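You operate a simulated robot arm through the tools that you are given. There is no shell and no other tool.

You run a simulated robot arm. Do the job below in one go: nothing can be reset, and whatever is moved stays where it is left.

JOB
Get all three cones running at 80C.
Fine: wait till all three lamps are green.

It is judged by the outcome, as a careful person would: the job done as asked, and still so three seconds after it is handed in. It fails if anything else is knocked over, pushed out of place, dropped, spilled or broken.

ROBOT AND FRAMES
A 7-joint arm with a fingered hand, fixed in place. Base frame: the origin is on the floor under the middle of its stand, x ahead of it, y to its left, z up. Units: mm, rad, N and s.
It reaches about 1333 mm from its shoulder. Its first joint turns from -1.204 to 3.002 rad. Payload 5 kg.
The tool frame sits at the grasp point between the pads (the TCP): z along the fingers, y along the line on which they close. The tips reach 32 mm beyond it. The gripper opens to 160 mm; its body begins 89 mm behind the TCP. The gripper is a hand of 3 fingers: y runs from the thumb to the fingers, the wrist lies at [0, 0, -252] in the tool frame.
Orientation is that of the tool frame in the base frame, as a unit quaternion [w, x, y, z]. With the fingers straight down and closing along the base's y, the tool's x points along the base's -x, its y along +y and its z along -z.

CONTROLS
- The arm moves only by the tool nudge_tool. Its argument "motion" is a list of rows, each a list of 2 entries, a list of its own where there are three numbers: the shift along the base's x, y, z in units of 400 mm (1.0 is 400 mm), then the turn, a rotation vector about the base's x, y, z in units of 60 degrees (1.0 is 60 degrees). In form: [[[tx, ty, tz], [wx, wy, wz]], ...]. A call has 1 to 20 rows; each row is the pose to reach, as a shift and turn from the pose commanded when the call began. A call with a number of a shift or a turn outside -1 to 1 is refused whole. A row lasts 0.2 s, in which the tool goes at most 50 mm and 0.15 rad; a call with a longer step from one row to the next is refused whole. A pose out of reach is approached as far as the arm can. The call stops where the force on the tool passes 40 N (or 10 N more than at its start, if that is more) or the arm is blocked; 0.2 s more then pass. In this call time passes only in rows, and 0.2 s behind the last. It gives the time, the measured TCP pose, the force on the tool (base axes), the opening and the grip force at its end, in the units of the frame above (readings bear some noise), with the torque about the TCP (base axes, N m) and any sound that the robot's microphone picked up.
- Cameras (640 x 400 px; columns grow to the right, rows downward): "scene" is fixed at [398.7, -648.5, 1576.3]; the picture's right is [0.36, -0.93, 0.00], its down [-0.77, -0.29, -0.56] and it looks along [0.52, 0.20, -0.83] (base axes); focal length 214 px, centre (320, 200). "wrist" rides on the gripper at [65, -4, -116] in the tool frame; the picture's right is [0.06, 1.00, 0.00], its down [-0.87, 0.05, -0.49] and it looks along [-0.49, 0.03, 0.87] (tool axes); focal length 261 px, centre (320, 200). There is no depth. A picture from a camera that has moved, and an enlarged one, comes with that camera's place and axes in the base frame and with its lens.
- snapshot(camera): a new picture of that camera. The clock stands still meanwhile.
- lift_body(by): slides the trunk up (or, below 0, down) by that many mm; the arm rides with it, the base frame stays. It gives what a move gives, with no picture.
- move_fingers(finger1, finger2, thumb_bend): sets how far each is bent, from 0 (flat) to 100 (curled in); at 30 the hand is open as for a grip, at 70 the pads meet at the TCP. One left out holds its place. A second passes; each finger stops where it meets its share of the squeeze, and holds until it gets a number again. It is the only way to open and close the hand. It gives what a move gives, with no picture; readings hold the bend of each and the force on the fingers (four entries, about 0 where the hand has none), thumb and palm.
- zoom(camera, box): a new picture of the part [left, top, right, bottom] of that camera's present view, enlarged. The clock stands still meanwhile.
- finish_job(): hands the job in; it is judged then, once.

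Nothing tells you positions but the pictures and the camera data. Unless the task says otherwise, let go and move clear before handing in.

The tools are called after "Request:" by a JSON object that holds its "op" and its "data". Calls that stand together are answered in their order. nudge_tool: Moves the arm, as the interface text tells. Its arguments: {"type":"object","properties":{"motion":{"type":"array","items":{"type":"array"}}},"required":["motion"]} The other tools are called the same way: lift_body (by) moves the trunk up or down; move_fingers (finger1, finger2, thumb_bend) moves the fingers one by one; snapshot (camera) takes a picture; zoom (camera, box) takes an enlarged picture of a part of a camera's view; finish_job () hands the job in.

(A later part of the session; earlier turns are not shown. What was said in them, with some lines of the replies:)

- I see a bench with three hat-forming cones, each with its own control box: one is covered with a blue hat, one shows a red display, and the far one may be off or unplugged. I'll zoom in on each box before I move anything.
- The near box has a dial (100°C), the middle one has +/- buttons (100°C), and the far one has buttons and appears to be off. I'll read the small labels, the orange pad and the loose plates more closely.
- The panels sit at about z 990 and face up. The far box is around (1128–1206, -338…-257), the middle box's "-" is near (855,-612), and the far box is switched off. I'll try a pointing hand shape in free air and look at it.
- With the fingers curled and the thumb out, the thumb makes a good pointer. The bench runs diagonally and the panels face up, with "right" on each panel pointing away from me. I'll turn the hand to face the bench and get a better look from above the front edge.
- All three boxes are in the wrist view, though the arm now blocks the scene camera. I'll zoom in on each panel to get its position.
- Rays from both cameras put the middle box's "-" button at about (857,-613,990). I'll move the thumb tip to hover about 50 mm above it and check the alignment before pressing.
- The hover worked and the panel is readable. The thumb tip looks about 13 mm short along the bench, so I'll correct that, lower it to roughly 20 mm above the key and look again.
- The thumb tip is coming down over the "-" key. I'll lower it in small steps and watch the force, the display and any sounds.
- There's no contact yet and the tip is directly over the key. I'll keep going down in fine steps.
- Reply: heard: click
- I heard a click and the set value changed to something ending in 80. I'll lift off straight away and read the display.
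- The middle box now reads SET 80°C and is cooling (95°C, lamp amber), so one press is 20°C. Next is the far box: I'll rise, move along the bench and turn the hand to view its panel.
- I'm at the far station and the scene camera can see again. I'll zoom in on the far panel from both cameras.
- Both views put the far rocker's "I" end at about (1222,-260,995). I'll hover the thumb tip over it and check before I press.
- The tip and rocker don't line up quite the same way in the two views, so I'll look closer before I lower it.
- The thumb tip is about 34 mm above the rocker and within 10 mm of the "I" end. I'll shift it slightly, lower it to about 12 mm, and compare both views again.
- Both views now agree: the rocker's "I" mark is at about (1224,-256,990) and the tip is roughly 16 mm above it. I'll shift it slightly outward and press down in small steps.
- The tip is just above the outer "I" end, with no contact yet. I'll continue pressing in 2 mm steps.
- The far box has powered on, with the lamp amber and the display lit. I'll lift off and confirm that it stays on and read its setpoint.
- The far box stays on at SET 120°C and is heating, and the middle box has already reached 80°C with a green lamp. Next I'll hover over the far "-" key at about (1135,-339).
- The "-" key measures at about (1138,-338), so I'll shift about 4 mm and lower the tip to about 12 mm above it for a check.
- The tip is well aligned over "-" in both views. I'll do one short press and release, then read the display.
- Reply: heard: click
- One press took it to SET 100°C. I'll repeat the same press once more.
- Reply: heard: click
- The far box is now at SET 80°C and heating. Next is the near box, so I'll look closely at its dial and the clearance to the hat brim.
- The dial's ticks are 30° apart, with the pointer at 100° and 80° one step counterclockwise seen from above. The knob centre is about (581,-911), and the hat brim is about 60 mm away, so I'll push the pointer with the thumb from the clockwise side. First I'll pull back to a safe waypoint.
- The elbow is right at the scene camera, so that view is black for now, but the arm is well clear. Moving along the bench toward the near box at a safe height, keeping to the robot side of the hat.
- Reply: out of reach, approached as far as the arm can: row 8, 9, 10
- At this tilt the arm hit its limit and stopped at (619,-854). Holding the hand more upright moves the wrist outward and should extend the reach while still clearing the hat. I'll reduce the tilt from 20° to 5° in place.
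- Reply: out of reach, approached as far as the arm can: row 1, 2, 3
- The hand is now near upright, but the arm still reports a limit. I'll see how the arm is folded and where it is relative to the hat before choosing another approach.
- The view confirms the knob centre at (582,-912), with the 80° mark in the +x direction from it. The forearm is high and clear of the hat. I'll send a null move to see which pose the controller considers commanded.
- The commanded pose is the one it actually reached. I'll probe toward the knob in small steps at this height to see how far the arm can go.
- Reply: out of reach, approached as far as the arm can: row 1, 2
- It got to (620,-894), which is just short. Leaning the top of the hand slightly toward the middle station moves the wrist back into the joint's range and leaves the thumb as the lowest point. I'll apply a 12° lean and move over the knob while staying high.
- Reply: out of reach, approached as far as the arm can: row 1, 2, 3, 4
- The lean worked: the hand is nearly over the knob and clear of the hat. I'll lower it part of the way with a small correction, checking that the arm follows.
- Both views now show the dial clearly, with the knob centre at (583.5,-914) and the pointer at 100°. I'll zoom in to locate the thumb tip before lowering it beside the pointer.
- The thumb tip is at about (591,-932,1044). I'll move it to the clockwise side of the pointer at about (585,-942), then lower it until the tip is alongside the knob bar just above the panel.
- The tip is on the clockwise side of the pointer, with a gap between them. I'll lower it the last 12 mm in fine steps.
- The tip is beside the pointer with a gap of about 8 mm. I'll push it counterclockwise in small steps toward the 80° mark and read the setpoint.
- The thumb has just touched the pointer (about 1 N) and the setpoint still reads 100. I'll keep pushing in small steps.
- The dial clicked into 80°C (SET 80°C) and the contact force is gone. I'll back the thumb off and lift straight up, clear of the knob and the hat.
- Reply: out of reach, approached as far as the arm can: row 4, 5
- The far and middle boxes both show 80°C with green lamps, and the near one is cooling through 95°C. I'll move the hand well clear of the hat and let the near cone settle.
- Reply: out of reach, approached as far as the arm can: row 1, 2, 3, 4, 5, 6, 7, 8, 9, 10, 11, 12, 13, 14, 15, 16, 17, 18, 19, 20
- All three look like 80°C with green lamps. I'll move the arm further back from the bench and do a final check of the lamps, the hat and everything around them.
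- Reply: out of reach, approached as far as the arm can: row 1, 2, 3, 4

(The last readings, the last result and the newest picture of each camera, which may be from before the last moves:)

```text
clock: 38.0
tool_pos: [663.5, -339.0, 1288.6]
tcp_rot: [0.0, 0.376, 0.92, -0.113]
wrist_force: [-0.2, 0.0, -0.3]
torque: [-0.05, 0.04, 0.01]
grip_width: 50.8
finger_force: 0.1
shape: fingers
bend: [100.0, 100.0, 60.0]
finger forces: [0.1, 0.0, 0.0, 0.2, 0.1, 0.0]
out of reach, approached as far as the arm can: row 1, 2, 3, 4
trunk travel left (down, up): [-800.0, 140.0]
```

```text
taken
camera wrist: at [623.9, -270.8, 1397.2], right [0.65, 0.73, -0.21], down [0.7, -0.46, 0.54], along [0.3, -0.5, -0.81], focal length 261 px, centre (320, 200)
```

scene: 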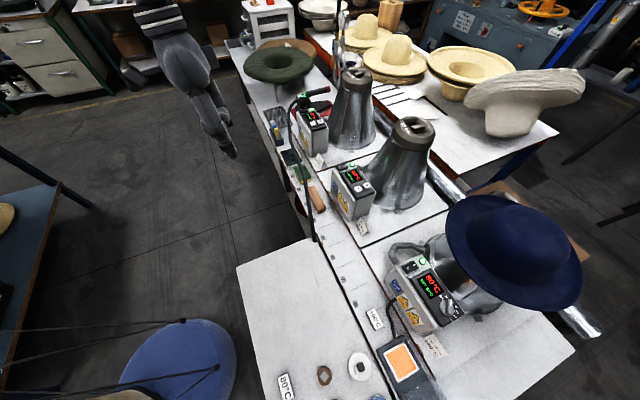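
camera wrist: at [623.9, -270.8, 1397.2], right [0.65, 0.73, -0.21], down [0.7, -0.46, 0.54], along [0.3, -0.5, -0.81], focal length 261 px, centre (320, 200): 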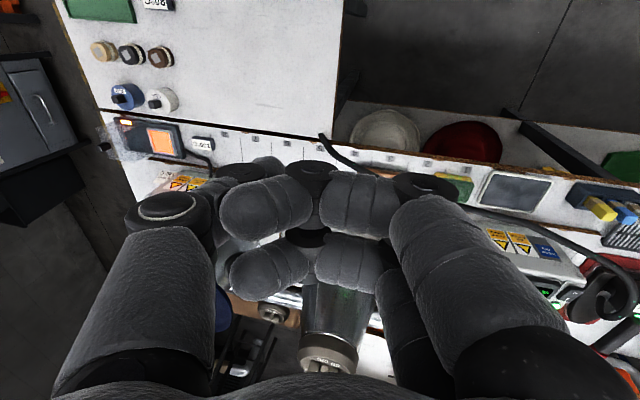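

The bench is in full view again and the hat hasn't moved. I'll zoom in on each panel for a final check.

Request:
{"op": "zoom", "data": {"camera": "scene", "box": [280, 85, 384, 215]}}

Request:
{"op": "zoom", "data": {"camera": "scene", "box": [370, 230, 500, 340]}}

Request:
{"op": "zoom", "data": {"camera": "scene", "box": [290, 95, 340, 130]}}

```text
3.08 times, centred on (332, 150) of scene
camera zoom: at [398.7, -648.5, 1576.3], right [0.36, -0.93, 0.0], down [-0.77, -0.29, -0.56], along [0.52, 0.2, -0.83], focal length 660 px, centre (283, 354)
```

zoom: 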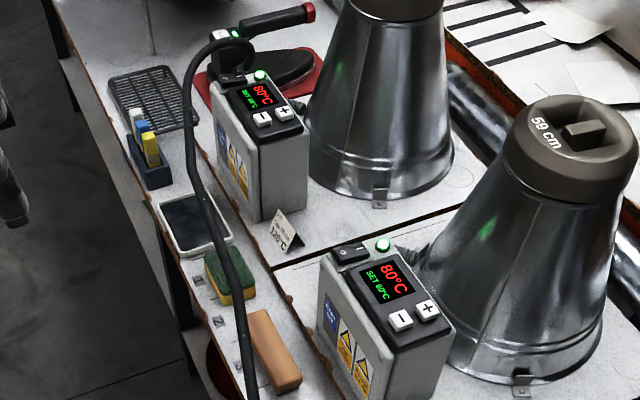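

```text
3.64 times, centred on (435, 285) of scene
camera zoom: at [398.7, -648.5, 1576.3], right [0.36, -0.93, 0.0], down [-0.77, -0.29, -0.56], along [0.52, 0.2, -0.83], focal length 780 px, centre (-98, -109)
```

zoom: 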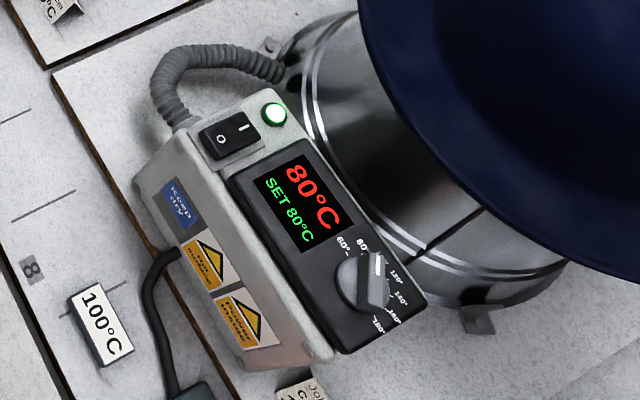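

```text
11.43 times, centred on (315, 112) of scene
camera zoom: at [398.7, -648.5, 1576.3], right [0.36, -0.93, 0.0], down [-0.77, -0.29, -0.56], along [0.52, 0.2, -0.83], focal length 2451 px, centre (377, 1200)
```

zoom: 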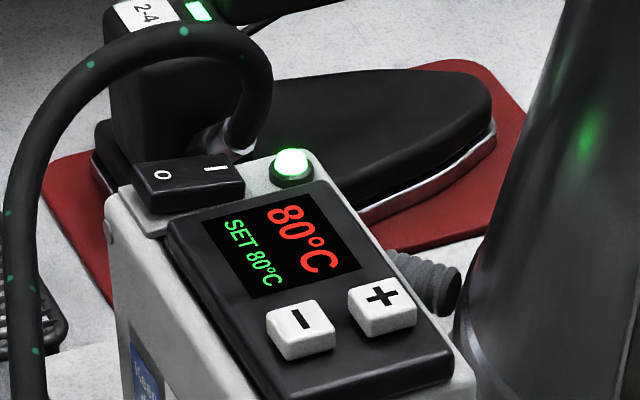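

All three boxes show SET 80°C and 80°C with green lamps. The hat, job cards and bench items look undisturbed, and the hand is clear, so I'm handing the job in.

Request:
{"op": "finish_job", "data": {}}

```text
The job is handed in.
```

All three cones are running at 80°C, and all three lamps were green when I handed the job in.

- **Far cone:** it was switched off, so I turned it on. It came up set to 120°C, and I pressed "-" twice to bring it to 80°C.
- **Middle cone:** it was set to 100°C, and one press of "-" brought it to 80°C.
- **Near cone (with the blue hat):** I turned its dial from 100°C to 80°C.

In the last pictures, the hat, the job cards and the other things on the bench looked undisturbed, and the arm was well clear of them. The job cards still show their old temperatures (140°C, 100°C and 120°C); I left them as they were.
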